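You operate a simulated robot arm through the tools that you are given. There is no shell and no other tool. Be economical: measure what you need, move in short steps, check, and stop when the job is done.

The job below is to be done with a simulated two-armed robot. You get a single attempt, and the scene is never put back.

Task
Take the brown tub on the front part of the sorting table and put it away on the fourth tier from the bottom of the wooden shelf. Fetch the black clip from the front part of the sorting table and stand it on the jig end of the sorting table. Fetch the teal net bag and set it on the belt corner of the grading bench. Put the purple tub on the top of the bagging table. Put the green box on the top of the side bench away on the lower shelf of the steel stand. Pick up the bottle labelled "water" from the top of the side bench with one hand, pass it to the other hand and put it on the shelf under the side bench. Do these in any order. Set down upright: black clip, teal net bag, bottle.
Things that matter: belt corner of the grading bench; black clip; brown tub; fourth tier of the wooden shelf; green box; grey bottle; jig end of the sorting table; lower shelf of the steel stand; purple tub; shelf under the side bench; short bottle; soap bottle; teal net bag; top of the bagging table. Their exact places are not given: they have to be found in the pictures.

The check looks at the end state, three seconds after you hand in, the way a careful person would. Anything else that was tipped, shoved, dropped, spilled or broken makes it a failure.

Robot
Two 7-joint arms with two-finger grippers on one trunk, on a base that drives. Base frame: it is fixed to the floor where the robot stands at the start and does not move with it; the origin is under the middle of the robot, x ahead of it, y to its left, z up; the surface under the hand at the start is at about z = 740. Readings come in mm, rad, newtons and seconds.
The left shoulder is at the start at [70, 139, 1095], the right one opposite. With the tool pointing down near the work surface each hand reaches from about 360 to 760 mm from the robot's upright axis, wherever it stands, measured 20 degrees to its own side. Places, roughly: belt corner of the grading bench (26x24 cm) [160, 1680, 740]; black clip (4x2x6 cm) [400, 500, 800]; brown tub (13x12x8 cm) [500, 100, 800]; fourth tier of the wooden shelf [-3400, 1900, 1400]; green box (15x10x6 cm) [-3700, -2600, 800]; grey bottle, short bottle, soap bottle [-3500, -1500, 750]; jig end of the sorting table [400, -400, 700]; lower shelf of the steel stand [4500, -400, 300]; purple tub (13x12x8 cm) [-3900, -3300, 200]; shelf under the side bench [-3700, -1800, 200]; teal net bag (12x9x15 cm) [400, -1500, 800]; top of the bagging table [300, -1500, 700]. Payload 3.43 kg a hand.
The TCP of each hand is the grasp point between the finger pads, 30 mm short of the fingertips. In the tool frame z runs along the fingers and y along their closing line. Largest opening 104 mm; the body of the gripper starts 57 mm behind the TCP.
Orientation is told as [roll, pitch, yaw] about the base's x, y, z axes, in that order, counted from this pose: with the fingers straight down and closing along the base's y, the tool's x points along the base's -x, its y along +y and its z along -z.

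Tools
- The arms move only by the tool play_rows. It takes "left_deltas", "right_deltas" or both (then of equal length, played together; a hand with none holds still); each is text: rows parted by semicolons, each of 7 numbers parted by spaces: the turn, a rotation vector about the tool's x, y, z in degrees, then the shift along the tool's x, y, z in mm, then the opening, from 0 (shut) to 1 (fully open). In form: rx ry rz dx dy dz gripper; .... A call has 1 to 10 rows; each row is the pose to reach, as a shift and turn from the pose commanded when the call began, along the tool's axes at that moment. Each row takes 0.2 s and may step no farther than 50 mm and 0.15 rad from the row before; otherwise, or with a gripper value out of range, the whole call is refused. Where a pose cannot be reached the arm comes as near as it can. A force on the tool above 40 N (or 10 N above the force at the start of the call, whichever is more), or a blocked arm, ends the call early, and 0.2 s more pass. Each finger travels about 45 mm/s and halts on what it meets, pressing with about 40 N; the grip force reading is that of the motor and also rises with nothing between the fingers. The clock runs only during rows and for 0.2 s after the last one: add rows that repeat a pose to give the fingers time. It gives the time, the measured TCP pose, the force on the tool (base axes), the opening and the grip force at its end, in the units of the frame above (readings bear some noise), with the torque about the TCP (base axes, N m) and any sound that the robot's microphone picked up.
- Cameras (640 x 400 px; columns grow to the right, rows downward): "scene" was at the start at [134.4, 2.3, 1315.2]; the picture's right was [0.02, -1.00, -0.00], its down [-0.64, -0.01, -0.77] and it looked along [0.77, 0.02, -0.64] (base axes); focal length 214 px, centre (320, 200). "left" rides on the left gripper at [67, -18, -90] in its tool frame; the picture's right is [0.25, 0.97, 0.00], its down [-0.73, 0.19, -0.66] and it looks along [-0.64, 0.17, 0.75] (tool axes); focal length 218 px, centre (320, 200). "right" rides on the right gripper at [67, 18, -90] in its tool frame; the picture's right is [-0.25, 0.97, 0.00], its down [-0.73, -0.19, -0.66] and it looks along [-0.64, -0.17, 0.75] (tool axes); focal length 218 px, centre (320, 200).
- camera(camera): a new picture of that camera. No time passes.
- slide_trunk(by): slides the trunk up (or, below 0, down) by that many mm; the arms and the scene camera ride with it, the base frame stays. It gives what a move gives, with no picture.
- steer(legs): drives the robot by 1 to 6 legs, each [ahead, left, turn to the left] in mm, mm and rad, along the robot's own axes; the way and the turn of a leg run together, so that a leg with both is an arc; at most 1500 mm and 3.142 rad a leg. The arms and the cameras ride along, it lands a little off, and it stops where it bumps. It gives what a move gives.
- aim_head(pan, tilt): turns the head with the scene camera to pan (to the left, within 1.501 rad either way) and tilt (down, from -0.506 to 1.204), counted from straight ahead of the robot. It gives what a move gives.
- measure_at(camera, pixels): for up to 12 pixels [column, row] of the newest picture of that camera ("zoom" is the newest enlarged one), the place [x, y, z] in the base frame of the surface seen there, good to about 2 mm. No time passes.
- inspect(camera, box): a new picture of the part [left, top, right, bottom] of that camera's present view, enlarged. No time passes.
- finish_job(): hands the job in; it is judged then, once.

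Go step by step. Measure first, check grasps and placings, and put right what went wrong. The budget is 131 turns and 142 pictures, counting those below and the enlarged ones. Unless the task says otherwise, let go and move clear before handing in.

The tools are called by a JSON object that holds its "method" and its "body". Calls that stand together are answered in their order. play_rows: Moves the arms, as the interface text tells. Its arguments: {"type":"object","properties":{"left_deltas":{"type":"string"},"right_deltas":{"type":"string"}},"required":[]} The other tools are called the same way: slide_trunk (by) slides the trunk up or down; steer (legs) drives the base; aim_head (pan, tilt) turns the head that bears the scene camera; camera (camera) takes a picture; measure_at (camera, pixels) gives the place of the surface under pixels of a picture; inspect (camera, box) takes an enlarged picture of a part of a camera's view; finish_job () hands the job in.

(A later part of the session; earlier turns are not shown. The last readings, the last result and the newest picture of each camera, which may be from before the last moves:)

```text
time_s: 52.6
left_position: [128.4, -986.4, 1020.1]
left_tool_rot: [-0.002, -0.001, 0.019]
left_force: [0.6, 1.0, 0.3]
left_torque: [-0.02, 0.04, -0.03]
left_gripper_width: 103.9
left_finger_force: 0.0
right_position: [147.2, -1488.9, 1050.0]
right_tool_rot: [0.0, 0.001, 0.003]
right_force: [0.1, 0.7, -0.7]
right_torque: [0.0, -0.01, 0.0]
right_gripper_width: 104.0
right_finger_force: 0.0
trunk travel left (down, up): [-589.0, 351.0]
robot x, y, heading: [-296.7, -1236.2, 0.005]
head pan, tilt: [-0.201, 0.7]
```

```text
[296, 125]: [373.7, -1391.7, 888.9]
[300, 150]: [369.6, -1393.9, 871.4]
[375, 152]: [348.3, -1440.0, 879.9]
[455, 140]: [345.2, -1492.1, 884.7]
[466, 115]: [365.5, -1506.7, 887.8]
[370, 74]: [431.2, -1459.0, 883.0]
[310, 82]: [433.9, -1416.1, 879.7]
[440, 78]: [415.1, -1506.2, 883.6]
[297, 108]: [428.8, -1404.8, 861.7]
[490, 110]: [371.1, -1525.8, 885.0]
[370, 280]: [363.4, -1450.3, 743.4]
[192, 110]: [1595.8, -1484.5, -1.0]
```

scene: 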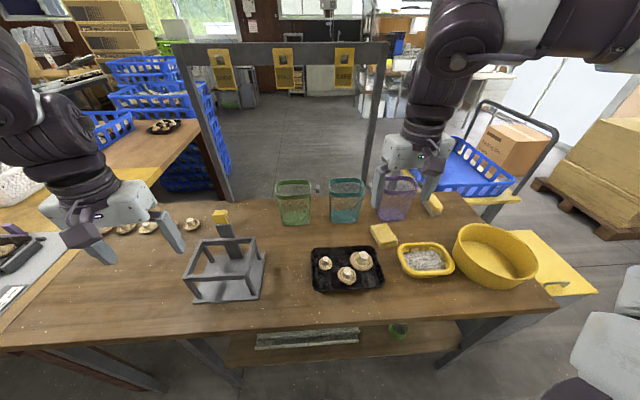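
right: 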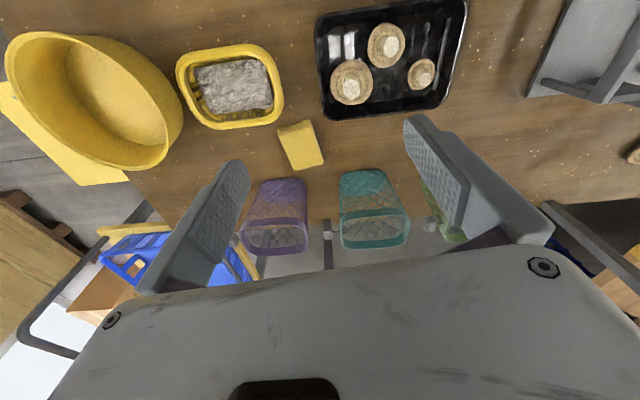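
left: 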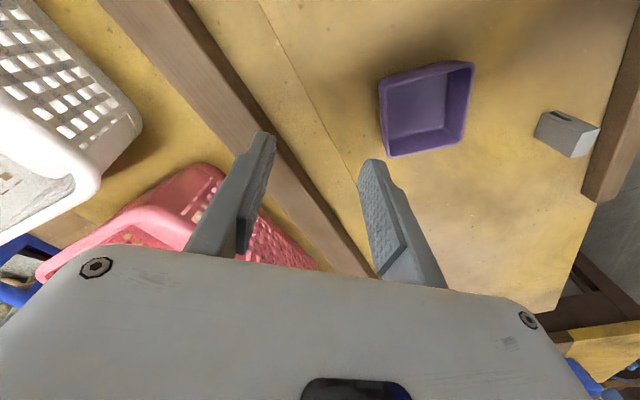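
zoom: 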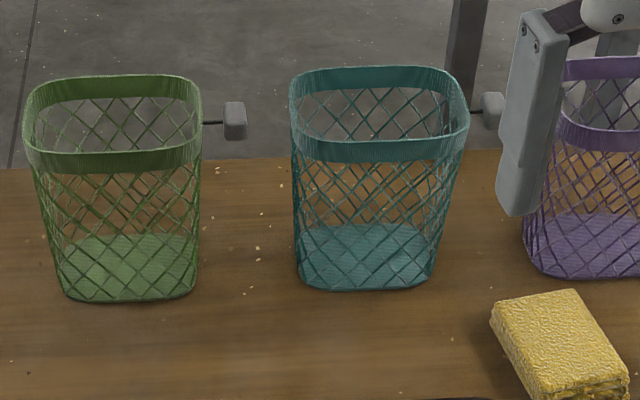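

The teal rim's left wall runs from about (373,-1392) to (429,-1405) at z≈888. I bring the right hand above that wall, slightly turned, half open.

{"method": "play_rows", "body": {"right_deltas": "0 0 1.5 -42 15 0 0.6; 0 0 3 -84 30 0 0.6; 0 0 4.5 -127 46 20 0.6; 0 0 6 -169 61 40 0.6; 0 0 7.5 -211 76 60 0.6; 0 0 9 -253 91 85 0.6; 0 0 9 -253 91 95 0.6; 0 0 9 -253 91 95 0.6"}}

{"method": "camera", "body": {"camera": "right"}}

{"method": "inspect", "body": {"camera": "scene", "box": [250, 140, 430, 250]}}

```text
refused: row 6 steps farther than a row can; nothing moved
```

```text
108 pictures are left
```

right: 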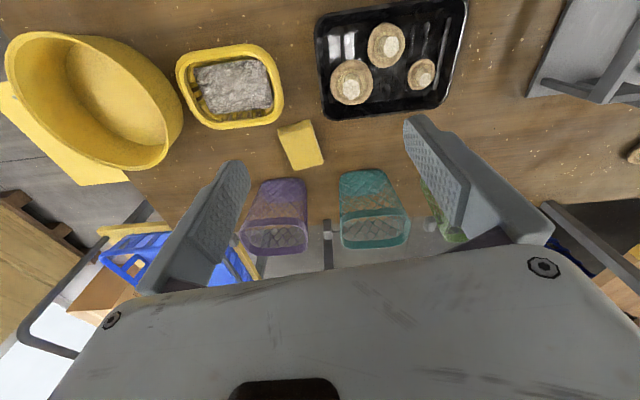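

```text
3.56 times, centred on (340, 195) of scene
```

zoom: 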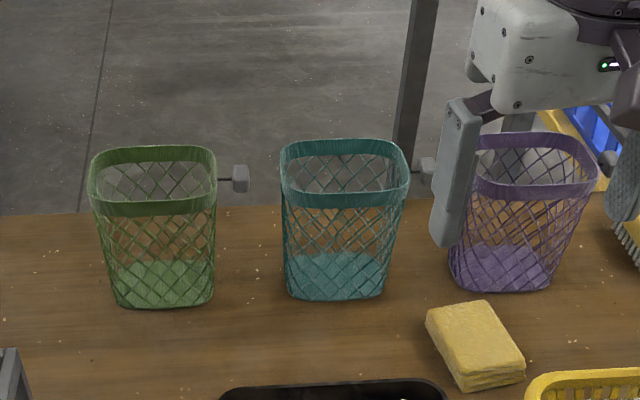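

A row stepped 51 mm; I redo with smaller steps.

{"method": "play_rows", "body": {"right_deltas": "0 0 1.5 -36 13 0 0.6; 0 0 3 -72 26 0 0.6; 0 0 4.5 -108 39 15 0.6; 0 0 6 -144 52 30 0.6; 0 0 7.5 -180 65 45 0.6; 0 0 9 -217 78 60 0.6; 0 0 9 -253 91 80 0.6; 0 0 9 -253 91 95 0.6; 0 0 9 -253 91 95 0.6"}}

{"method": "camera", "body": {"camera": "right"}}

{"method": "inspect", "body": {"camera": "scene", "box": [250, 140, 430, 250]}}

```text
time_s: 54.6
left_position: [128.6, -985.9, 1021.5]
left_tool_rot: [-0.002, 0.001, 0.019]
left_force: [0.6, 0.0, -0.2]
left_torque: [-0.01, -0.01, 0.04]
left_gripper_width: 104.0
left_finger_force: 0.1
right_position: [358.2, -1398.6, 975.7]
right_tool_rot: [-0.001, -0.001, -0.153]
right_force: [-0.3, 0.3, -0.3]
right_torque: [0.01, 0.0, 0.01]
right_gripper_width: 62.0
right_finger_force: 0.0
right hand out of reach, approached as far as the arm can: row 6, 7, 8, 9
trunk travel left (down, up): [-589.0, 351.0]
robot x, y, heading: [-293.7, -1238.5, 0.006]
head pan, tilt: [-0.201, 0.7]
```

```text
106 pictures are left
```

right: 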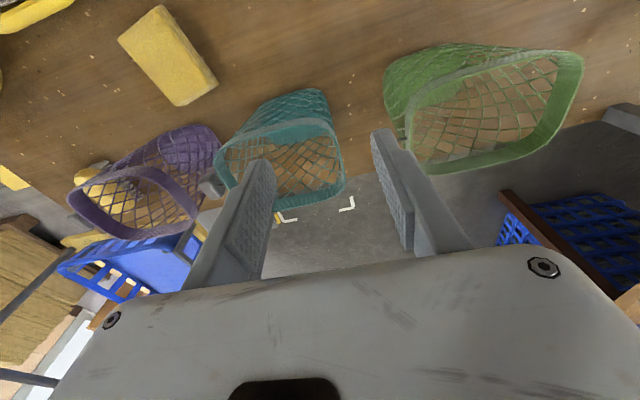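

```text
3.56 times, centred on (340, 195) of scene
```

zoom: 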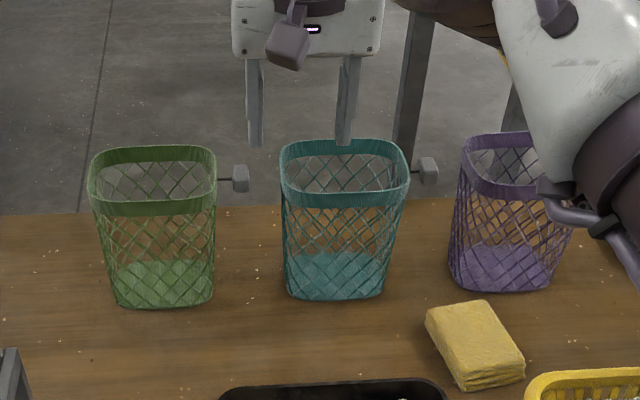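

{"method": "measure_at", "body": {"camera": "scene", "pixels": [[300, 330], [450, 316], [150, 340]]}}

{"method": "steer", "body": {"legs": [[60, 0, 0]]}}

```text
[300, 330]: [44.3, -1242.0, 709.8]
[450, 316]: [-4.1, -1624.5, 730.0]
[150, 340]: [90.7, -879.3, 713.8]
```

```text
time_s: 55.5
left_position: [186.6, -985.3, 1021.6]
left_tool_rot: [-0.001, 0.0, 0.018]
left_force: [-0.9, 0.0, -0.2]
left_torque: [0.02, 0.03, 0.0]
left_gripper_width: 103.6
left_finger_force: 0.1
right_position: [416.3, -1397.3, 976.0]
right_tool_rot: [0.0, -0.001, -0.154]
right_force: [-0.8, 0.1, 0.4]
right_torque: [0.0, 0.01, -0.01]
right_gripper_width: 62.7
right_finger_force: 0.0
trunk travel left (down, up): [-589.0, 351.0]
robot x, y, heading: [-240.5, -1236.8, 0.005]
head pan, tilt: [-0.201, 0.7]
```

The table edge runs at a slight slant (≈-7°), so the hand's yaw matches. I centre on the left wall and lower until the tips are just above the rim.

{"method": "play_rows", "body": {"right_deltas": "0 0 0 14 -2 20 0.6; 0 0 0 14 -2 48 0.6; 0 0 0 14 -2 48 0.6"}}

{"method": "inspect", "body": {"camera": "scene", "box": [250, 140, 430, 250]}}

{"method": "camera", "body": {"camera": "right"}}

```text
time_s: 56.3
left_position: [187.7, -986.1, 1020.7]
left_tool_rot: [-0.001, 0.002, 0.02]
left_force: [0.2, -0.1, 0.4]
left_torque: [-0.05, 0.0, 0.0]
left_gripper_width: 104.0
left_finger_force: 0.0
right_position: [402.4, -1398.3, 927.5]
right_tool_rot: [0.001, 0.001, -0.154]
right_force: [0.0, -0.4, 0.0]
right_torque: [0.02, 0.01, -0.01]
right_gripper_width: 62.3
right_finger_force: 0.0
trunk travel left (down, up): [-589.0, 351.0]
robot x, y, heading: [-239.6, -1233.2, 0.005]
head pan, tilt: [-0.201, 0.7]
```

```text
3.56 times, centred on (340, 195) of scene
```

zoom: 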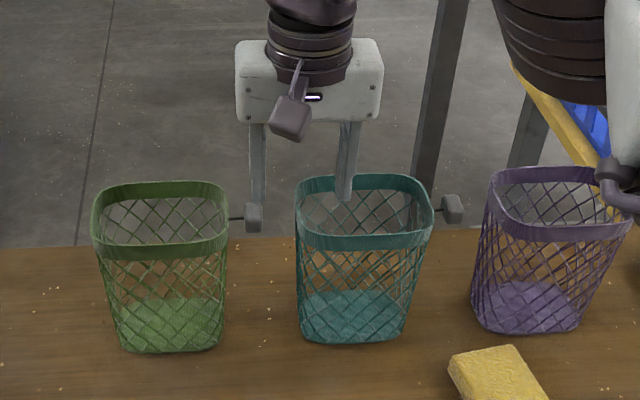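

```text
103 pictures are left
```

right: 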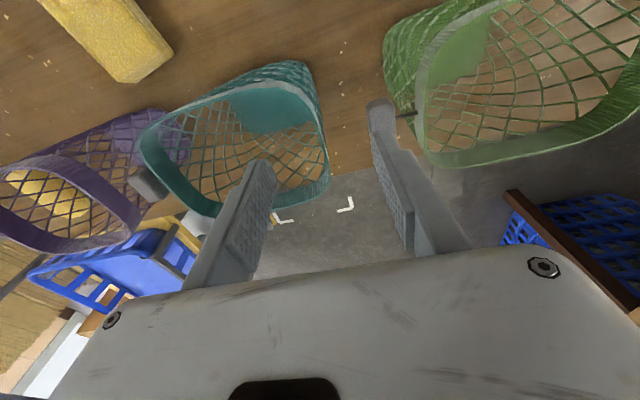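

The green bag's cord-lock (zoom (252,218)) is near the outer finger; I measure it.

{"method": "measure_at", "body": {"camera": "zoom", "pixels": [[246, 215], [254, 218], [261, 215], [254, 208], [298, 205], [303, 190], [300, 225], [257, 195], [345, 195]]}}

```text
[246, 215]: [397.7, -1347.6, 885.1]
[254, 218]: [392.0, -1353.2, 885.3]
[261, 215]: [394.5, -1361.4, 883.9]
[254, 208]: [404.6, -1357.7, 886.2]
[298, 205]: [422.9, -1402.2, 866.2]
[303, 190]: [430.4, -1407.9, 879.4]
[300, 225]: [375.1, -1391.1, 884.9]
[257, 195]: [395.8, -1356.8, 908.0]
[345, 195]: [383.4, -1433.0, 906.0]
```

The lock spans y -1347…-1362 at x≥392, so I narrow the opening, shift to x≈385 and then descend.

{"method": "play_rows", "body": {"right_deltas": "0 0 0 17 -3 0 0.36; 0 0 0 17 -3 0 0.36; 0 0 0 17 -3 0 0.36; 0 0 0 17 -3 0 0.36; 0 0 0 17 -3 14 0.36; 0 0 0 17 -3 14 0.36"}}

{"method": "inspect", "body": {"camera": "scene", "box": [290, 160, 390, 220]}}

{"method": "inspect", "body": {"camera": "right", "box": [180, 50, 460, 250]}}

```text
time_s: 57.7
left_position: [188.1, -986.1, 1022.0]
left_tool_rot: [-0.001, 0.001, 0.019]
left_force: [-0.3, -0.4, 0.0]
left_torque: [-0.01, -0.07, 0.02]
left_gripper_width: 103.9
left_finger_force: 0.1
right_position: [384.8, -1398.3, 913.2]
right_tool_rot: [0.0, 0.0, -0.155]
right_force: [-1.1, 0.3, 0.2]
right_torque: [-0.02, 0.02, 0.04]
right_gripper_width: 37.2
right_finger_force: 0.1
trunk travel left (down, up): [-589.0, 351.0]
robot x, y, heading: [-238.9, -1236.5, 0.003]
head pan, tilt: [-0.201, 0.7]
```

```text
6.40 times, centred on (340, 190) of scene
```

zoom: 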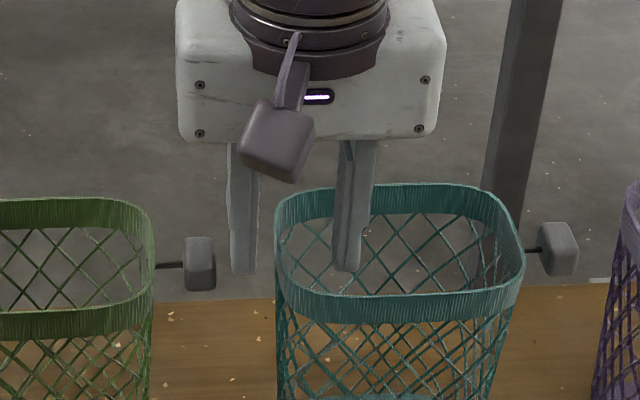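

```text
2.00 times, centred on (320, 150) of right
```

zoom: 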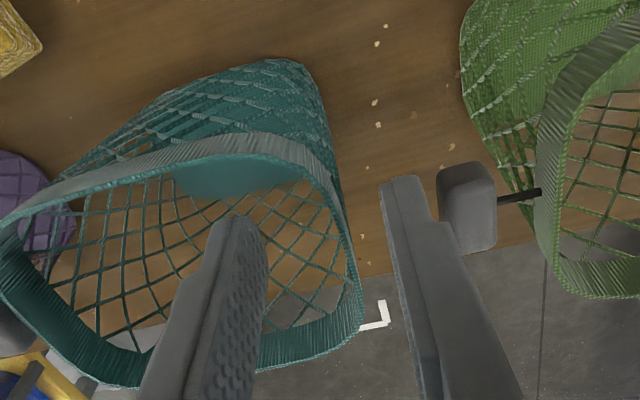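

The fingers straddle the left wall clear of the lock. Down 40 and close.

{"method": "play_rows", "body": {"right_deltas": "0 0 0 0 0 20 0.36; 0 0 0 0 0 40 0.36; 0 0 0 0 0 40 0.36; 0 0 0 0 0 40 0; 0 0 0 0 0 40 0; 0 0 0 0 0 40 0; 0 0 0 0 0 40 0; 0 0 0 0 0 20 0; 0 0 0 0 0 0 0; 0 0 0 0 0 0 0"}}

{"method": "inspect", "body": {"camera": "scene", "box": [270, 150, 410, 240]}}

```text
time_s: 59.9
left_position: [189.4, -987.0, 1021.1]
left_tool_rot: [-0.001, 0.002, 0.021]
left_force: [0.3, -0.8, 0.3]
left_torque: [-0.01, 0.0, 0.02]
left_gripper_width: 103.9
left_finger_force: 0.0
right_position: [387.3, -1398.6, 912.5]
right_tool_rot: [-0.001, 0.003, -0.153]
right_force: [0.7, -1.0, -1.1]
right_torque: [0.03, 0.01, 0.01]
right_gripper_width: 5.9
right_finger_force: 37.1
trunk travel left (down, up): [-589.0, 351.0]
robot x, y, heading: [-239.0, -1233.8, 0.001]
head pan, tilt: [-0.201, 0.7]
```

```text
4.44 times, centred on (340, 195) of scene
```

zoom: 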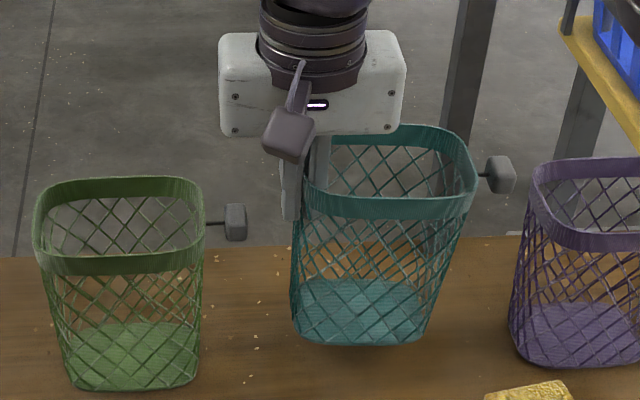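

The bag is lifted and held (5.9 mm, 37 N). I raise it and bring it in, then drive back.

{"method": "play_rows", "body": {"right_deltas": "0 0 0 0 0 -45 0; 0 0 0 0 0 -90 0; 0 0 0 0 0 -135 0; 0 0 0 0 0 -165 0; 0 0 0 40 -6 -165 0; 0 0 0 80 -12 -165 0; 0 0 0 120 -18 -165 0; 0 0 0 150 -23 -165 0; 0 0 0 150 -23 -165 0"}}

{"method": "steer", "body": {"legs": [[-250, 0, 0], [0, 1200, 0]]}}

{"method": "aim_head", "body": {"pan": 0.1, "tilt": 0.8}}

{"method": "camera", "body": {"camera": "scene"}}

```text
time_s: 61.9
left_position: [187.6, -985.9, 1019.7]
left_tool_rot: [0.0, 0.001, 0.02]
left_force: [0.2, 0.0, 0.1]
left_torque: [0.01, 0.0, 0.03]
left_gripper_width: 104.0
left_finger_force: 0.0
right_position: [235.7, -1399.3, 1077.9]
right_tool_rot: [-0.001, 0.0, -0.155]
right_force: [0.4, 1.1, -0.7]
right_torque: [0.01, 0.06, 0.04]
right_gripper_width: 5.9
right_finger_force: 37.2
right hand out of reach, approached as far as the arm can: row 4
trunk travel left (down, up): [-589.0, 351.0]
robot x, y, heading: [-240.6, -1235.3, 0.006]
head pan, tilt: [-0.201, 0.7]
```

```text
time_s: 69.3
left_position: [-80.3, 194.8, 1020.0]
left_tool_rot: [-0.003, 0.0, 0.03]
left_force: [0.5, 0.7, -0.5]
left_torque: [-0.01, 0.0, -0.01]
left_gripper_width: 103.9
left_finger_force: 0.0
right_position: [-29.2, -217.8, 1078.9]
right_tool_rot: [0.0, 0.002, -0.142]
right_force: [0.3, 0.1, -0.7]
right_torque: [0.01, 0.02, -0.02]
right_gripper_width: 6.0
right_finger_force: 37.2
trunk travel left (down, up): [-589.0, 351.0]
robot x, y, heading: [-505.1, -59.6, 0.015]
head pan, tilt: [-0.201, 0.7]
```

```text
time_s: 70.1
left_position: [-80.2, 194.2, 1020.9]
left_tool_rot: [-0.002, 0.0, 0.028]
left_force: [-0.9, 0.7, 0.3]
left_torque: [0.0, 0.03, -0.01]
left_gripper_width: 103.8
left_finger_force: 0.0
right_position: [-29.0, -216.5, 1077.4]
right_tool_rot: [0.001, -0.001, -0.143]
right_force: [-0.4, 0.1, -1.2]
right_torque: [0.01, -0.03, -0.02]
right_gripper_width: 6.2
right_finger_force: 37.4
trunk travel left (down, up): [-589.0, 351.0]
robot x, y, heading: [-506.5, -59.8, 0.012]
head pan, tilt: [0.099, 0.799]
```

```text
99 pictures are left
```

scene: 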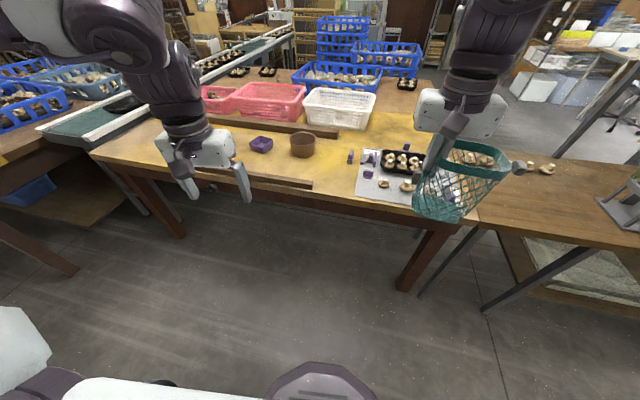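

The bag hangs in the right hand well above everything; the tub is at (303,145). I drive up to it and pitch the left hand 45° forward.

{"method": "steer", "body": {"legs": [[370, 40, -0.012]]}}

{"method": "play_rows", "body": {"left_deltas": "0 -7.5 0 0 0 0 0.7; 0 -15 0 0 0 0 0.7; 0 -22.5 0 0 0 0 0.7; 0 -30 0 0 0 0 0.7; 0 -37.5 0 0 0 0 0.7; 0 -45 0 0 0 0 0.7; 0 -45 0 0 -40 30 0.7; 0 -45 0 0 -70 65 0.7; 0 -45 0 0 -70 65 0.7"}}

{"method": "camera", "body": {"camera": "left"}}

{"method": "camera", "body": {"camera": "scene"}}

```text
time_s: 72.5
left_position: [283.7, 234.2, 1021.1]
left_tool_rot: [-0.003, 0.0, 0.018]
left_force: [-0.3, -0.3, 1.0]
left_torque: [0.01, 0.01, 0.0]
left_gripper_width: 104.1
left_finger_force: 0.0
right_position: [330.7, -178.9, 1079.3]
right_tool_rot: [0.0, -0.001, -0.154]
right_force: [0.3, 0.3, -0.6]
right_torque: [0.02, -0.04, 0.01]
right_gripper_width: 5.9
right_finger_force: 37.7
trunk travel left (down, up): [-589.0, 351.0]
robot x, y, heading: [-142.7, -15.4, 0.007]
head pan, tilt: [0.099, 0.799]
```

```text
time_s: 74.5
left_position: [334.7, 240.1, 943.2]
left_tool_rot: [-0.017, -0.769, -0.013]
left_force: [0.6, 0.4, -0.4]
left_torque: [-0.02, 0.0, 0.02]
left_gripper_width: 72.9
left_finger_force: 0.0
left hand out of reach, approached as far as the arm can: row 3, 4, 5, 6, 7, 8, 9
right_position: [333.8, -177.6, 1078.6]
right_tool_rot: [-0.001, 0.001, -0.153]
right_force: [-0.2, 0.1, -0.3]
right_torque: [0.05, 0.0, -0.05]
right_gripper_width: 6.1
right_finger_force: 37.1
trunk travel left (down, up): [-589.0, 351.0]
robot x, y, heading: [-142.5, -17.4, 0.01]
head pan, tilt: [0.099, 0.799]
```

```text
98 pictures are left
```

left: 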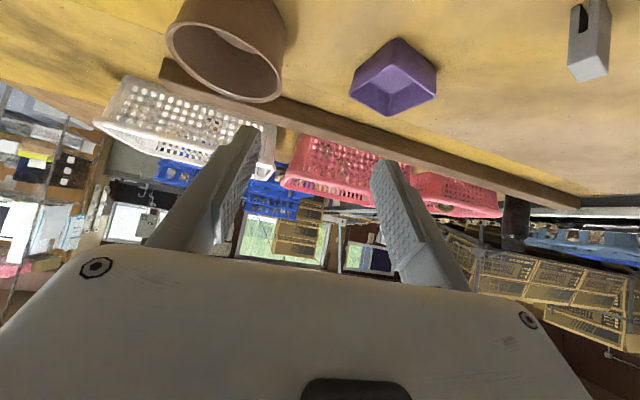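

```text
97 pictures are left
```

scene: 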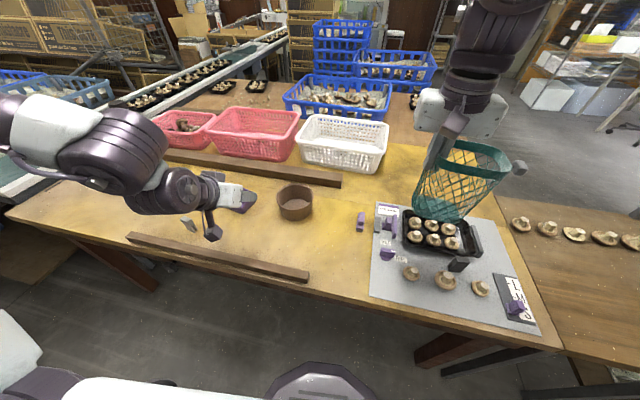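

The tub's rim is at about (225,48) in the left picture; I measure the rim all round.

{"method": "measure_at", "body": {"camera": "left", "pixels": [[169, 35], [195, 22], [225, 20], [255, 35], [278, 62], [281, 90], [260, 99], [225, 90], [190, 66], [285, 25]]}}

{"method": "inspect", "body": {"camera": "scene", "box": [250, 160, 350, 240]}}

{"method": "measure_at", "body": {"camera": "scene", "pixels": [[277, 195], [312, 196], [295, 186], [295, 204], [295, 220]]}}

```text
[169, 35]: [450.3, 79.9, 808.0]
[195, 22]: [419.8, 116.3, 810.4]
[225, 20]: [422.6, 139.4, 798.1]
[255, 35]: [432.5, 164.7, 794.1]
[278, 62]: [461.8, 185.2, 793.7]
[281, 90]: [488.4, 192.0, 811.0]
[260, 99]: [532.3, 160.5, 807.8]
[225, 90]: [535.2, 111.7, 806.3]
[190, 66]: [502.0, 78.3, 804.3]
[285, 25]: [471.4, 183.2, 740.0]
```

```text
5.00 times, centred on (300, 200) of scene
```

zoom: 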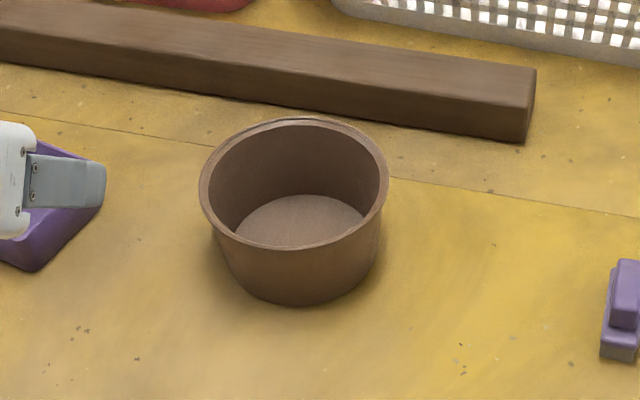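

```text
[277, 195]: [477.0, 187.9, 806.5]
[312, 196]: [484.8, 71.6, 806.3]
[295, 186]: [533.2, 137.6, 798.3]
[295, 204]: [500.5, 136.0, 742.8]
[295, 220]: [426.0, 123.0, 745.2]
```

The tub is round, centre (480,131), rim z≈811, left wall at y≈185. I bring the pitched left hand above that wall, half open.

{"method": "play_rows", "body": {"left_deltas": "0 0 0 -15 -14 36 0.5; 0 0 0 -30 -28 73 0.5; 0 0 0 -45 -42 110 0.5; 0 0 0 -60.5 -56 146 0.5; 0 0 0 -60.5 -56 146 0.5"}}

{"method": "camera", "body": {"camera": "left"}}

{"method": "inspect", "body": {"camera": "scene", "box": [230, 150, 350, 240]}}

```text
time_s: 75.7
left_position: [483.4, 185.3, 887.9]
left_tool_rot: [-0.002, -0.785, 0.02]
left_force: [0.0, 0.0, 0.0]
left_torque: [0.0, -0.01, 0.01]
left_gripper_width: 51.7
left_finger_force: 0.0
left hand out of reach, approached as far as the arm can: row 1
right_position: [332.4, -178.0, 1078.2]
right_tool_rot: [-0.001, 0.001, -0.155]
right_force: [-0.8, -0.3, 0.3]
right_torque: [0.03, 0.03, 0.0]
right_gripper_width: 5.9
right_finger_force: 37.5
trunk travel left (down, up): [-589.0, 351.0]
robot x, y, heading: [-144.2, -14.0, 0.005]
head pan, tilt: [0.099, 0.799]
```

```text
95 pictures are left
```

left: 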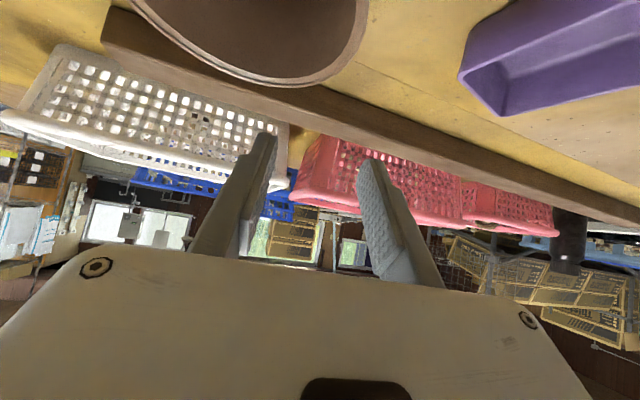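

```text
4.44 times, centred on (290, 195) of scene
```

zoom: 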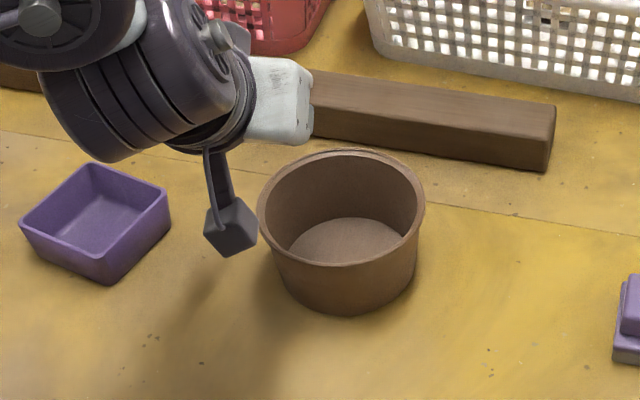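

The hand is over the left wall and the mount hangs clear. I lower it vertically to TCP z≈797 and close.

{"method": "play_rows", "body": {"left_deltas": "0 0 0 22 -1 21 0.5; 0 0 0 44 -1 42 0.5; 0 0 0 66 -1 63 0.5; 0 0 0 66 -1 63 0.5"}}

{"method": "inspect", "body": {"camera": "scene", "box": [230, 150, 350, 240]}}

```text
time_s: 76.7
left_position: [478.4, 186.3, 796.5]
left_tool_rot: [-0.002, -0.785, 0.02]
left_force: [-0.5, -0.1, -0.7]
left_torque: [0.04, -0.01, 0.0]
left_gripper_width: 52.1
left_finger_force: 0.1
right_position: [331.1, -179.6, 1078.1]
right_tool_rot: [0.0, 0.0, -0.156]
right_force: [-0.5, 1.8, -1.4]
right_torque: [0.05, 0.03, 0.03]
right_gripper_width: 5.8
right_finger_force: 37.2
trunk travel left (down, up): [-589.0, 351.0]
robot x, y, heading: [-144.6, -13.9, 0.003]
head pan, tilt: [0.099, 0.799]
```

```text
4.44 times, centred on (290, 195) of scene
```

zoom: 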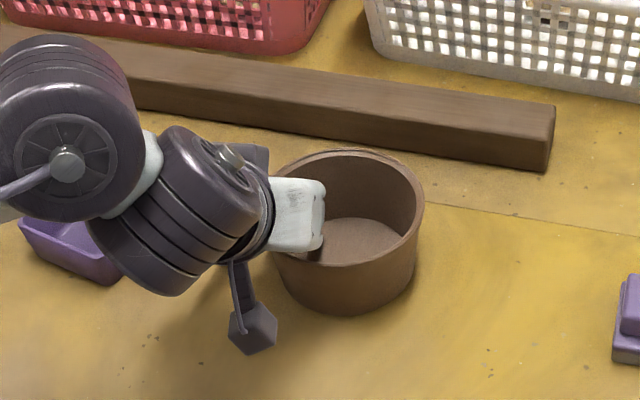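

No contact so far. Close and lift straight up.

{"method": "play_rows", "body": {"left_deltas": "0 0 0 0 0 0 0; 0 0 0 0 0 0 0; 0 0 0 0 0 0 0; 0 0 0 0 0 0 0; 0 0 0 0 0 0 0; 0 0 0 -21 0 -21 0; 0 0 0 -42 0 -42 0; 0 0 0 -63 0 -63 0; 0 0 0 -84 0 -84 0; 0 0 0 -84 0 -84 0"}}

{"method": "inspect", "body": {"camera": "scene", "box": [150, 100, 370, 260]}}

```text
time_s: 78.9
left_position: [480.0, 185.3, 916.4]
left_tool_rot: [-0.001, -0.786, 0.019]
left_force: [0.2, 0.1, -0.7]
left_torque: [0.04, -0.01, -0.02]
left_gripper_width: 10.8
left_finger_force: 39.7
right_position: [331.7, -179.0, 1077.5]
right_tool_rot: [0.0, 0.002, -0.156]
right_force: [0.2, 0.1, -1.2]
right_torque: [0.01, -0.01, -0.01]
right_gripper_width: 6.0
right_finger_force: 37.4
trunk travel left (down, up): [-589.0, 351.0]
robot x, y, heading: [-144.4, -16.3, 0.004]
head pan, tilt: [0.099, 0.799]
```

```text
2.50 times, centred on (260, 180) of scene
```

zoom: 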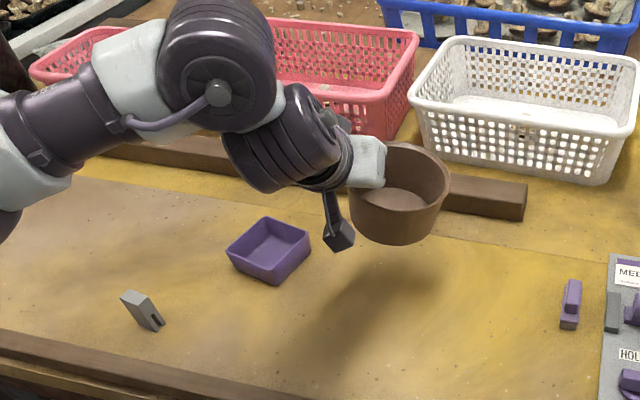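

The tub hangs in the left hand (10.8 mm, 40 N). I raise the trunk, back off and drive left to look at the grading bench.

{"method": "slide_trunk", "body": {"by": 200}}

{"method": "steer", "body": {"legs": [[-500, 0, 0], [0, 900, 0]]}}

{"method": "aim_head", "body": {"pan": 0.5, "tilt": 0.6}}

{"method": "camera", "body": {"camera": "scene"}}

```text
time_s: 81.0
left_position: [480.5, 185.7, 1116.2]
left_tool_rot: [-0.002, -0.785, 0.019]
left_force: [-0.4, 0.1, -0.6]
left_torque: [0.06, -0.02, 0.0]
left_gripper_width: 11.0
left_finger_force: 39.4
right_position: [332.6, -179.9, 1278.6]
right_tool_rot: [0.0, 0.002, -0.156]
right_force: [0.0, 0.2, -0.2]
right_torque: [0.05, -0.02, 0.03]
right_gripper_width: 6.2
right_finger_force: 37.8
trunk travel left (down, up): [-789.0, 151.0]
robot x, y, heading: [-144.1, -18.4, 0.007]
head pan, tilt: [0.099, 0.799]
```

```text
time_s: 88.4
left_position: [-20.4, 1084.7, 1116.3]
left_tool_rot: [0.0, -0.787, 0.011]
left_force: [0.3, 0.2, -0.7]
left_torque: [0.04, -0.01, 0.0]
left_gripper_width: 10.8
left_finger_force: 40.2
right_position: [-171.7, 722.4, 1279.0]
right_tool_rot: [0.002, 0.003, -0.165]
right_force: [-0.2, 0.4, -1.1]
right_torque: [0.02, 0.02, -0.01]
right_gripper_width: 6.3
right_finger_force: 37.3
trunk travel left (down, up): [-789.0, 151.0]
robot x, y, heading: [-645.7, 890.0, -0.004]
head pan, tilt: [0.099, 0.799]
```

```text
time_s: 89.2
left_position: [-20.6, 1087.1, 1117.4]
left_tool_rot: [-0.002, -0.786, 0.01]
left_force: [-0.7, 0.1, -0.1]
left_torque: [0.02, -0.04, 0.01]
left_gripper_width: 11.0
left_finger_force: 40.1
right_position: [-170.5, 723.8, 1276.8]
right_tool_rot: [-0.001, 0.003, -0.165]
right_force: [0.2, 0.4, -0.4]
right_torque: [0.06, 0.0, -0.01]
right_gripper_width: 5.9
right_finger_force: 37.8
trunk travel left (down, up): [-789.0, 151.0]
robot x, y, heading: [-643.3, 892.6, -0.005]
head pan, tilt: [0.499, 0.6]
```

```text
91 pictures are left
```

scene: 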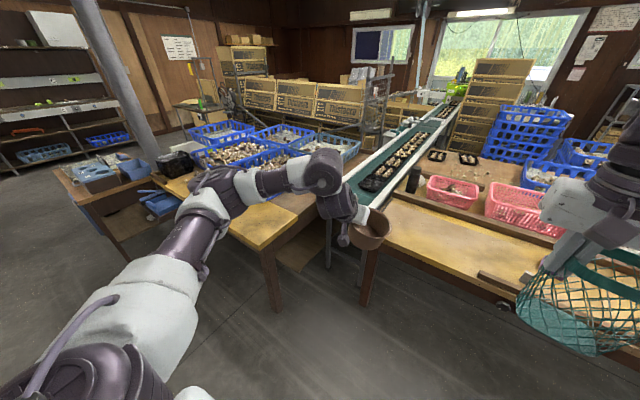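

The grading bench is left of the belt; a free yellowish corner next to the belt is at (262,225). I enlarge and measure.

{"method": "inspect", "body": {"camera": "scene", "box": [170, 140, 390, 280]}}

{"method": "measure_at", "body": {"camera": "scene", "pixels": [[264, 250], [299, 214], [262, 203], [228, 230], [262, 225], [280, 200], [306, 200], [316, 193], [365, 276], [340, 200], [250, 195], [183, 190]]}}

```text
2.86 times, centred on (280, 210) of scene
```

zoom: 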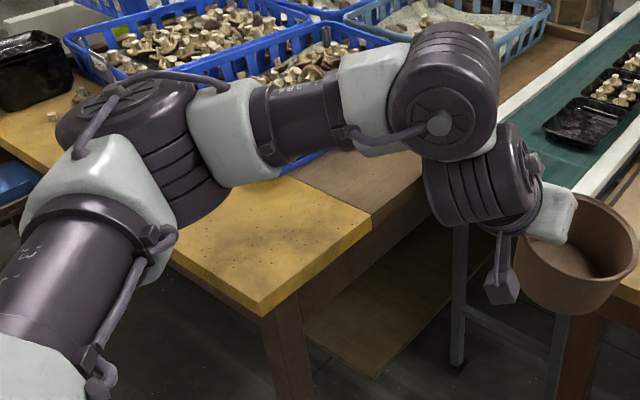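

```text
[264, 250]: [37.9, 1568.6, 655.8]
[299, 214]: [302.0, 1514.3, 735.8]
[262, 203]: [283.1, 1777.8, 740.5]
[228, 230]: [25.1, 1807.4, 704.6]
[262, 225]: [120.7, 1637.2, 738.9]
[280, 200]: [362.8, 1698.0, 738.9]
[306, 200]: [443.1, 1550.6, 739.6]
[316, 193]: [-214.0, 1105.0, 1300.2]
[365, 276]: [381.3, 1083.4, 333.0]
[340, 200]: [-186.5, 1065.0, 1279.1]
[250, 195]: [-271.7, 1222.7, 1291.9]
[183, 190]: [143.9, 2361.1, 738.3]
```

The bench's belt corner begins at about (35,1560); the target spot is (160,1675). Before driving there I check where the pillar and the cart at the left stand.

{"method": "measure_at", "body": {"camera": "scene", "pixels": [[148, 140], [125, 80], [60, 180], [150, 195], [110, 230], [90, 185], [220, 130], [230, 155], [290, 130], [130, 165]]}}

{"method": "steer", "body": {"legs": [[0, 790, 0]]}}

{"method": "aim_head", "body": {"pan": 0.2, "tilt": 0.7}}

{"method": "camera", "body": {"camera": "scene"}}

```text
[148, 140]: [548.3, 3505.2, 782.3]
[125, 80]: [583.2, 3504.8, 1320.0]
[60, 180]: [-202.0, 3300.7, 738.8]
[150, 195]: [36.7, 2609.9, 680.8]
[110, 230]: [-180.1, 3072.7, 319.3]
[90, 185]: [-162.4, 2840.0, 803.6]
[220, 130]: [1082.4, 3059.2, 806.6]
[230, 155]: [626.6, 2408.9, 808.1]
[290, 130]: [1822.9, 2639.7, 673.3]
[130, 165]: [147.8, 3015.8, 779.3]
```

```text
time_s: 93.5
left_position: [-20.4, 1879.3, 1117.3]
left_tool_rot: [-0.001, -0.786, 0.014]
left_force: [0.4, -1.2, -1.0]
left_torque: [0.06, 0.03, 0.02]
left_gripper_width: 10.5
left_finger_force: 40.5
right_position: [-169.5, 1516.5, 1278.3]
right_tool_rot: [0.002, 0.002, -0.159]
right_force: [0.5, -0.4, -0.3]
right_torque: [0.06, 0.01, -0.01]
right_gripper_width: 6.0
right_finger_force: 37.3
trunk travel left (down, up): [-789.0, 151.0]
robot x, y, heading: [-641.9, 1684.8, 0.004]
head pan, tilt: [0.499, 0.6]
```

```text
time_s: 94.3
left_position: [-21.3, 1880.7, 1116.7]
left_tool_rot: [-0.005, -0.785, 0.015]
left_force: [0.6, -0.6, -1.1]
left_torque: [0.03, -0.01, 0.0]
left_gripper_width: 10.8
left_finger_force: 39.7
right_position: [-170.1, 1516.5, 1278.7]
right_tool_rot: [-0.001, 0.004, -0.16]
right_force: [-0.1, -1.1, -0.7]
right_torque: [0.01, -0.01, 0.04]
right_gripper_width: 5.7
right_finger_force: 37.0
trunk travel left (down, up): [-789.0, 151.0]
robot x, y, heading: [-642.1, 1682.6, -0.004]
head pan, tilt: [0.201, 0.7]
```

```text
89 pictures are left
```

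scene: 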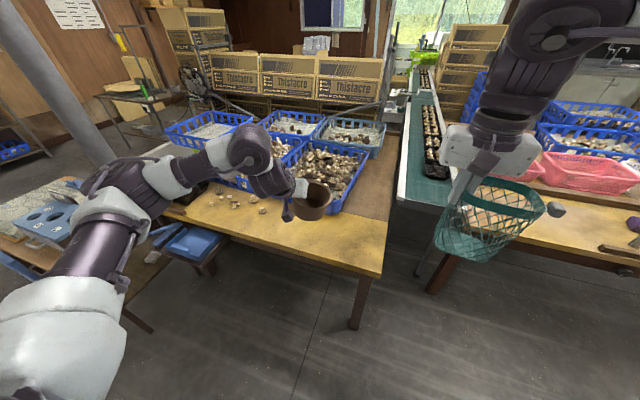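

{"method": "measure_at", "body": {"camera": "scene", "pixels": [[378, 273], [386, 222], [330, 214], [350, 190], [340, 240], [365, 230], [240, 210], [262, 208], [195, 265], [210, 262], [320, 225], [345, 215]]}}

{"method": "steer", "body": {"legs": [[290, 0, 0], [0, 0, 0.3]]}}

```text
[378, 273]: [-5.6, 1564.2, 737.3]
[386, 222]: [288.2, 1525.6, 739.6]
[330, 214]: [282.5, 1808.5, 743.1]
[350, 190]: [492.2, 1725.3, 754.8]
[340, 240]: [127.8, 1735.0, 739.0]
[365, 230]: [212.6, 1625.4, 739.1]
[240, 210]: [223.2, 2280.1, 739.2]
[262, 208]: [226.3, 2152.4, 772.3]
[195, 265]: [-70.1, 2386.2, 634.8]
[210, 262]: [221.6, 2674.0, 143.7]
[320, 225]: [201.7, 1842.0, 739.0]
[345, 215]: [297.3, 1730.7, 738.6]
```

```text
time_s: 97.3
left_position: [189.4, 2055.5, 1117.1]
left_tool_rot: [-0.001, -0.785, 0.317]
left_force: [0.5, 0.4, -0.4]
left_torque: [0.04, 0.01, 0.0]
left_gripper_width: 10.8
left_finger_force: 39.4
right_position: [156.2, 1663.9, 1278.7]
right_tool_rot: [0.001, 0.001, 0.142]
right_force: [-0.9, 0.0, 0.2]
right_torque: [0.06, 0.04, 0.0]
right_gripper_width: 5.9
right_finger_force: 37.7
trunk travel left (down, up): [-789.0, 151.0]
robot x, y, heading: [-348.3, 1682.1, 0.303]
head pan, tilt: [0.201, 0.7]
```

I shift so the bag's centre comes over (155,1675) and lower it most of the way.

{"method": "play_rows", "body": {"right_deltas": "0 0 0 5 31 30 0; 0 0 0 10 62 60 0; 0 0 0 10 62 105 0; 0 0 0 10 62 150 0; 0 0 0 10 62 195 0; 0 0 0 10 62 240 0; 0 0 0 10 62 285 0; 0 0 0 10 62 330 0; 0 0 0 10 62 360 0; 0 0 0 10 62 360 0"}}

{"method": "aim_head", "body": {"pan": -0.3, "tilt": 0.8}}

{"method": "camera", "body": {"camera": "scene"}}

```text
time_s: 99.5
left_position: [190.4, 2056.4, 1115.9]
left_tool_rot: [-0.002, -0.784, 0.316]
left_force: [0.1, 0.4, -0.3]
left_torque: [0.06, 0.03, -0.02]
left_gripper_width: 10.7
left_finger_force: 39.8
right_position: [136.2, 1728.0, 920.3]
right_tool_rot: [0.002, 0.003, 0.146]
right_force: [0.8, 0.2, -0.9]
right_torque: [0.04, 0.03, 0.0]
right_gripper_width: 5.8
right_finger_force: 37.9
right hand out of reach, approached as far as the arm can: row 2, 3, 4, 5, 6, 7, 8
trunk travel left (down, up): [-789.0, 151.0]
robot x, y, heading: [-344.1, 1685.1, 0.303]
head pan, tilt: [0.201, 0.7]
```

```text
time_s: 100.4
left_position: [188.7, 2056.6, 1116.1]
left_tool_rot: [-0.003, -0.785, 0.315]
left_force: [0.1, 0.4, -0.9]
left_torque: [0.05, 0.04, -0.01]
left_gripper_width: 10.7
left_finger_force: 40.3
right_position: [136.9, 1726.8, 920.7]
right_tool_rot: [0.002, 0.002, 0.146]
right_force: [0.5, 0.3, -0.9]
right_torque: [0.06, 0.03, 0.04]
right_gripper_width: 6.2
right_finger_force: 37.0
trunk travel left (down, up): [-789.0, 151.0]
robot x, y, heading: [-347.8, 1680.1, 0.302]
head pan, tilt: [-0.3, 0.799]
```

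```text
88 pictures are left
```

scene: 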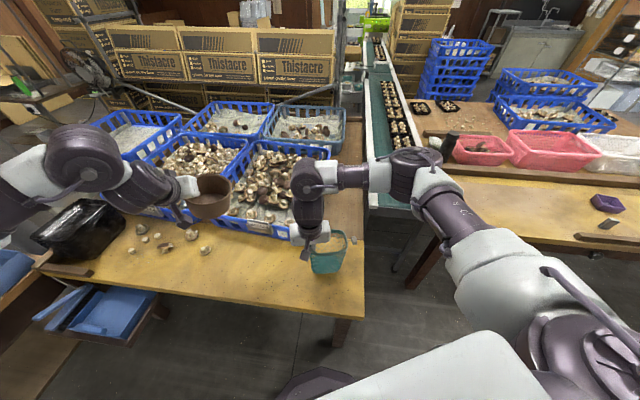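

{"method": "inspect", "body": {"camera": "scene", "box": [250, 180, 400, 330]}}

{"method": "measure_at", "body": {"camera": "scene", "pixels": [[313, 270], [343, 265], [328, 272], [312, 245], [328, 245]]}}

```text
2.67 times, centred on (325, 255) of scene
```

zoom: 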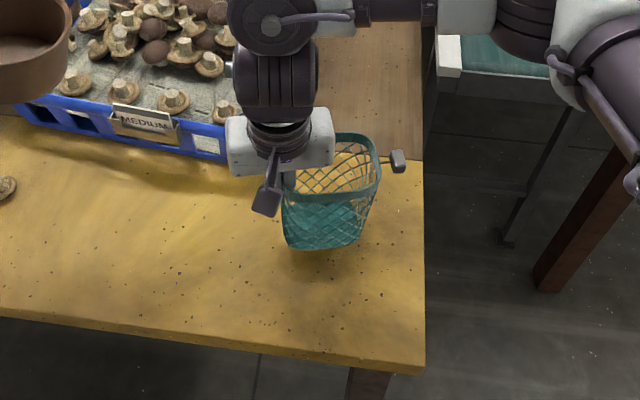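

```text
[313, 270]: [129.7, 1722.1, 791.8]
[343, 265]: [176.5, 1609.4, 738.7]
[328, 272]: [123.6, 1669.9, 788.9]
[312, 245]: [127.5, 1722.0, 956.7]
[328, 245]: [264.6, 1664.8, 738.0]
```

The bag hangs upright over the corner, its bottom about 47 mm above the bench. I lower it to contact.

{"method": "play_rows", "body": {"right_deltas": "0 0 0 0 0 20 0; 0 0 0 0 0 38 0; 0 0 0 0 0 45 0; 0 0 0 0 0 48 0; 0 0 0 0 0 48 0"}}

{"method": "inspect", "body": {"camera": "scene", "box": [250, 180, 400, 330]}}

```text
time_s: 101.6
left_position: [187.4, 2058.3, 1117.1]
left_tool_rot: [-0.005, -0.788, 0.321]
left_force: [0.3, -0.3, -0.1]
left_torque: [0.02, 0.01, -0.01]
left_gripper_width: 10.7
left_finger_force: 40.4
right_position: [133.7, 1729.2, 872.9]
right_tool_rot: [0.004, -0.002, 0.143]
right_force: [-0.1, 7.4, 25.8]
right_torque: [-1.65, -0.62, 0.09]
right_gripper_width: 5.9
right_finger_force: 38.3
trunk travel left (down, up): [-789.0, 151.0]
robot x, y, heading: [-347.3, 1684.7, 0.306]
head pan, tilt: [-0.3, 0.799]
```

```text
2.67 times, centred on (325, 255) of scene
```

zoom: 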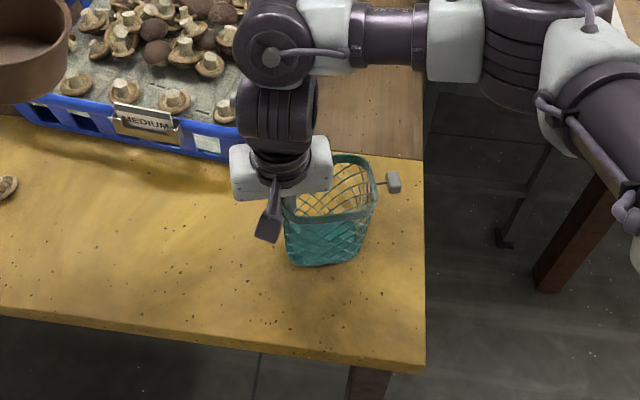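

Contact (26 N). I ease up 3 mm, open, and lift off.

{"method": "play_rows", "body": {"right_deltas": "0 0 0 0 0 -3 0; 0 0 0 0 0 -3 0.2; 0 0 0 0 0 -3 0.35; 0 0 0 0 0 -3 0.35; 0 0 0 0 0 -35 0.35; 0 0 0 0 0 -80 0.35; 0 0 0 0 0 -125 0.35; 0 0 0 0 0 -170 0.35; 0 0 0 0 0 -200 0.35; 0 0 0 0 0 -200 0.35"}}

{"method": "inspect", "body": {"camera": "scene", "box": [250, 180, 400, 330]}}

```text
time_s: 103.8
left_position: [190.8, 2055.6, 1115.4]
left_tool_rot: [-0.002, -0.786, 0.316]
left_force: [-0.5, 0.2, -0.7]
left_torque: [0.03, 0.02, 0.0]
left_gripper_width: 10.6
left_finger_force: 39.5
right_position: [177.9, 1720.8, 1067.6]
right_tool_rot: [0.0, 0.004, 0.142]
right_force: [-0.7, -0.7, -0.1]
right_torque: [0.01, 0.01, 0.01]
right_gripper_width: 36.2
right_finger_force: 0.0
right hand out of reach, approached as far as the arm can: row 6, 7, 8, 9, 10
trunk travel left (down, up): [-789.0, 151.0]
robot x, y, heading: [-346.6, 1682.6, 0.303]
head pan, tilt: [-0.3, 0.799]
```

```text
2.67 times, centred on (325, 255) of scene
```

zoom: 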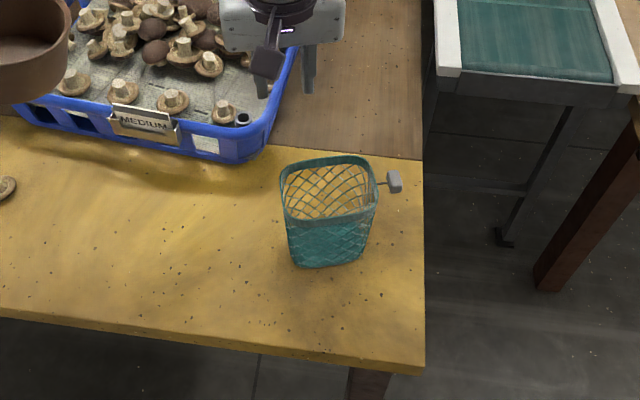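

The teal bag stands upright on the corner. Now I back off, turn to the wooden shelf and raise the trunk.

{"method": "steer", "body": {"legs": [[-400, 0, 0], [0, 0, 2.714], [1400, 0, 0]]}}

{"method": "slide_trunk", "body": {"by": 150}}

{"method": "aim_head", "body": {"pan": 0.0, "tilt": 0.2}}

{"method": "camera", "body": {"camera": "scene"}}

```text
time_s: 119.3
left_position: [-2765.6, 1664.3, 1116.4]
left_tool_rot: [0.0, -0.787, 3.012]
left_force: [0.1, 0.0, -0.1]
left_torque: [-0.01, -0.01, 0.01]
left_gripper_width: 10.5
left_finger_force: 40.1
right_position: [-2612.3, 1961.2, 1067.7]
right_tool_rot: [0.003, 0.002, 2.839]
right_force: [0.6, -0.7, -0.2]
right_torque: [0.02, -0.03, -0.01]
right_gripper_width: 36.5
right_finger_force: 0.0
trunk travel left (down, up): [-789.0, 151.0]
robot x, y, heading: [-2121.6, 1773.6, 2.999]
head pan, tilt: [-0.3, 0.799]
```

```text
time_s: 121.0
left_position: [-2765.2, 1664.7, 1266.1]
left_tool_rot: [-0.002, -0.786, 3.013]
left_force: [-0.4, -0.3, -0.3]
left_torque: [-0.02, 0.0, 0.03]
left_gripper_width: 10.4
left_finger_force: 40.3
right_position: [-2611.6, 1961.6, 1217.5]
right_tool_rot: [0.001, 0.004, 2.839]
right_force: [0.3, -0.1, 0.1]
right_torque: [0.0, 0.02, 0.02]
right_gripper_width: 36.6
right_finger_force: 0.0
trunk travel left (down, up): [-939.0, 1.0]
robot x, y, heading: [-2120.1, 1770.0, 2.996]
head pan, tilt: [-0.3, 0.799]
```

```text
time_s: 122.0
left_position: [-2764.8, 1664.1, 1266.4]
left_tool_rot: [-0.002, -0.785, 3.012]
left_force: [-0.1, -0.3, -0.8]
left_torque: [-0.06, 0.0, -0.01]
left_gripper_width: 10.5
left_finger_force: 40.0
right_position: [-2611.6, 1962.0, 1218.7]
right_tool_rot: [0.001, 0.004, 2.84]
right_force: [-0.4, 0.3, -0.2]
right_torque: [-0.02, -0.02, -0.02]
right_gripper_width: 36.2
right_finger_force: 0.1
trunk travel left (down, up): [-939.0, 1.0]
robot x, y, heading: [-2122.0, 1769.4, 3.0]
head pan, tilt: [0.0, 0.201]
```

```text
84 pictures are left
```

scene: 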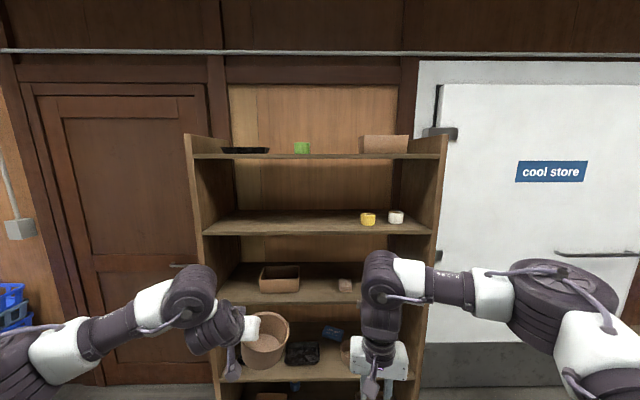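

The fourth tier is at rows ~212–235 with cups at its right end (368–396). I measure its edge and depth.

{"method": "measure_at", "body": {"camera": "scene", "pixels": [[210, 230], [260, 230], [320, 230], [420, 230], [290, 235], [260, 215], [320, 215], [290, 157], [260, 208], [368, 218], [290, 225], [290, 152]]}}

{"method": "inspect", "body": {"camera": "scene", "box": [180, 120, 460, 300]}}

```text
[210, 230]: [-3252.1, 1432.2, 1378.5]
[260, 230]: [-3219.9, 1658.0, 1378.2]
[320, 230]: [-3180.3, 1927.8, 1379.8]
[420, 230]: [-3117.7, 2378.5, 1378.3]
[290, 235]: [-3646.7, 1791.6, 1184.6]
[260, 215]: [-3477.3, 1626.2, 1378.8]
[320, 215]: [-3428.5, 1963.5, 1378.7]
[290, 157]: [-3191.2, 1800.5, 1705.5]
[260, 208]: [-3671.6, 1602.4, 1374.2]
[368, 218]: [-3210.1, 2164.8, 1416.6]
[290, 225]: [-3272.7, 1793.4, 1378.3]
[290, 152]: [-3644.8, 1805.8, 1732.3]
```

```text
2.22 times, centred on (320, 210) of scene
```

zoom: 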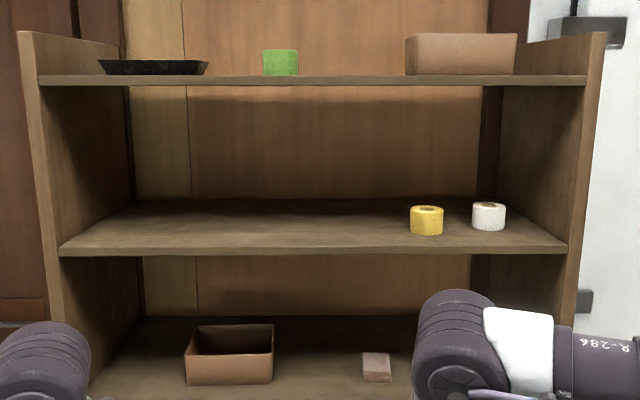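

Tier 4's surface is z 1378.5, front edge x≈-3214 at y=1700, square to the robot's heading. I raise and extend the tub arm and pull the right hand in.

{"method": "play_rows", "body": {"left_deltas": "0 0 0 -41 0 -6 0; 0 0 0 -82 0 -12 0; 0 0 0 -123 0 -18 0; 0 0 0 -164 0 -24 0; 0 0 0 -205 0 -30 0; 0 0 0 -247 0 -35 0; 0 0 0 -247 0 -35 0", "right_deltas": "0 0 0 20 -3 0 0.36; 0 0 0 40 -6 0 0.36; 0 0 0 60 -9 0 0.36; 0 0 0 80 -12 0 0.36; 0 0 0 100 -16 0 0.36; 0 0 0 118 -19 0 0.36; 0 0 0 118 -19 0 0.36"}}

{"method": "camera", "body": {"camera": "scene"}}

```text
time_s: 123.6
left_position: [-2915.3, 1681.8, 1466.0]
left_tool_rot: [-0.005, -0.786, 3.013]
left_force: [1.0, -0.2, -0.1]
left_torque: [-0.01, -0.01, -0.02]
left_gripper_width: 10.8
left_finger_force: 40.6
right_position: [-2580.5, 2007.1, 1215.2]
right_tool_rot: [-0.001, 0.004, 2.842]
right_force: [-0.2, -0.1, -0.2]
right_torque: [0.0, 0.01, 0.02]
right_gripper_width: 37.4
right_finger_force: 0.1
right hand out of reach, approached as far as the arm can: row 1, 2, 3, 4, 5, 6, 7
trunk travel left (down, up): [-939.0, 1.0]
robot x, y, heading: [-2122.1, 1769.2, 3.002]
head pan, tilt: [0.0, 0.201]
```

```text
82 pictures are left
```

scene: 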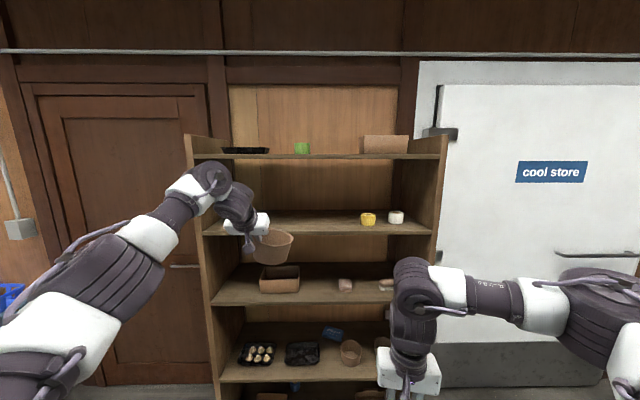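

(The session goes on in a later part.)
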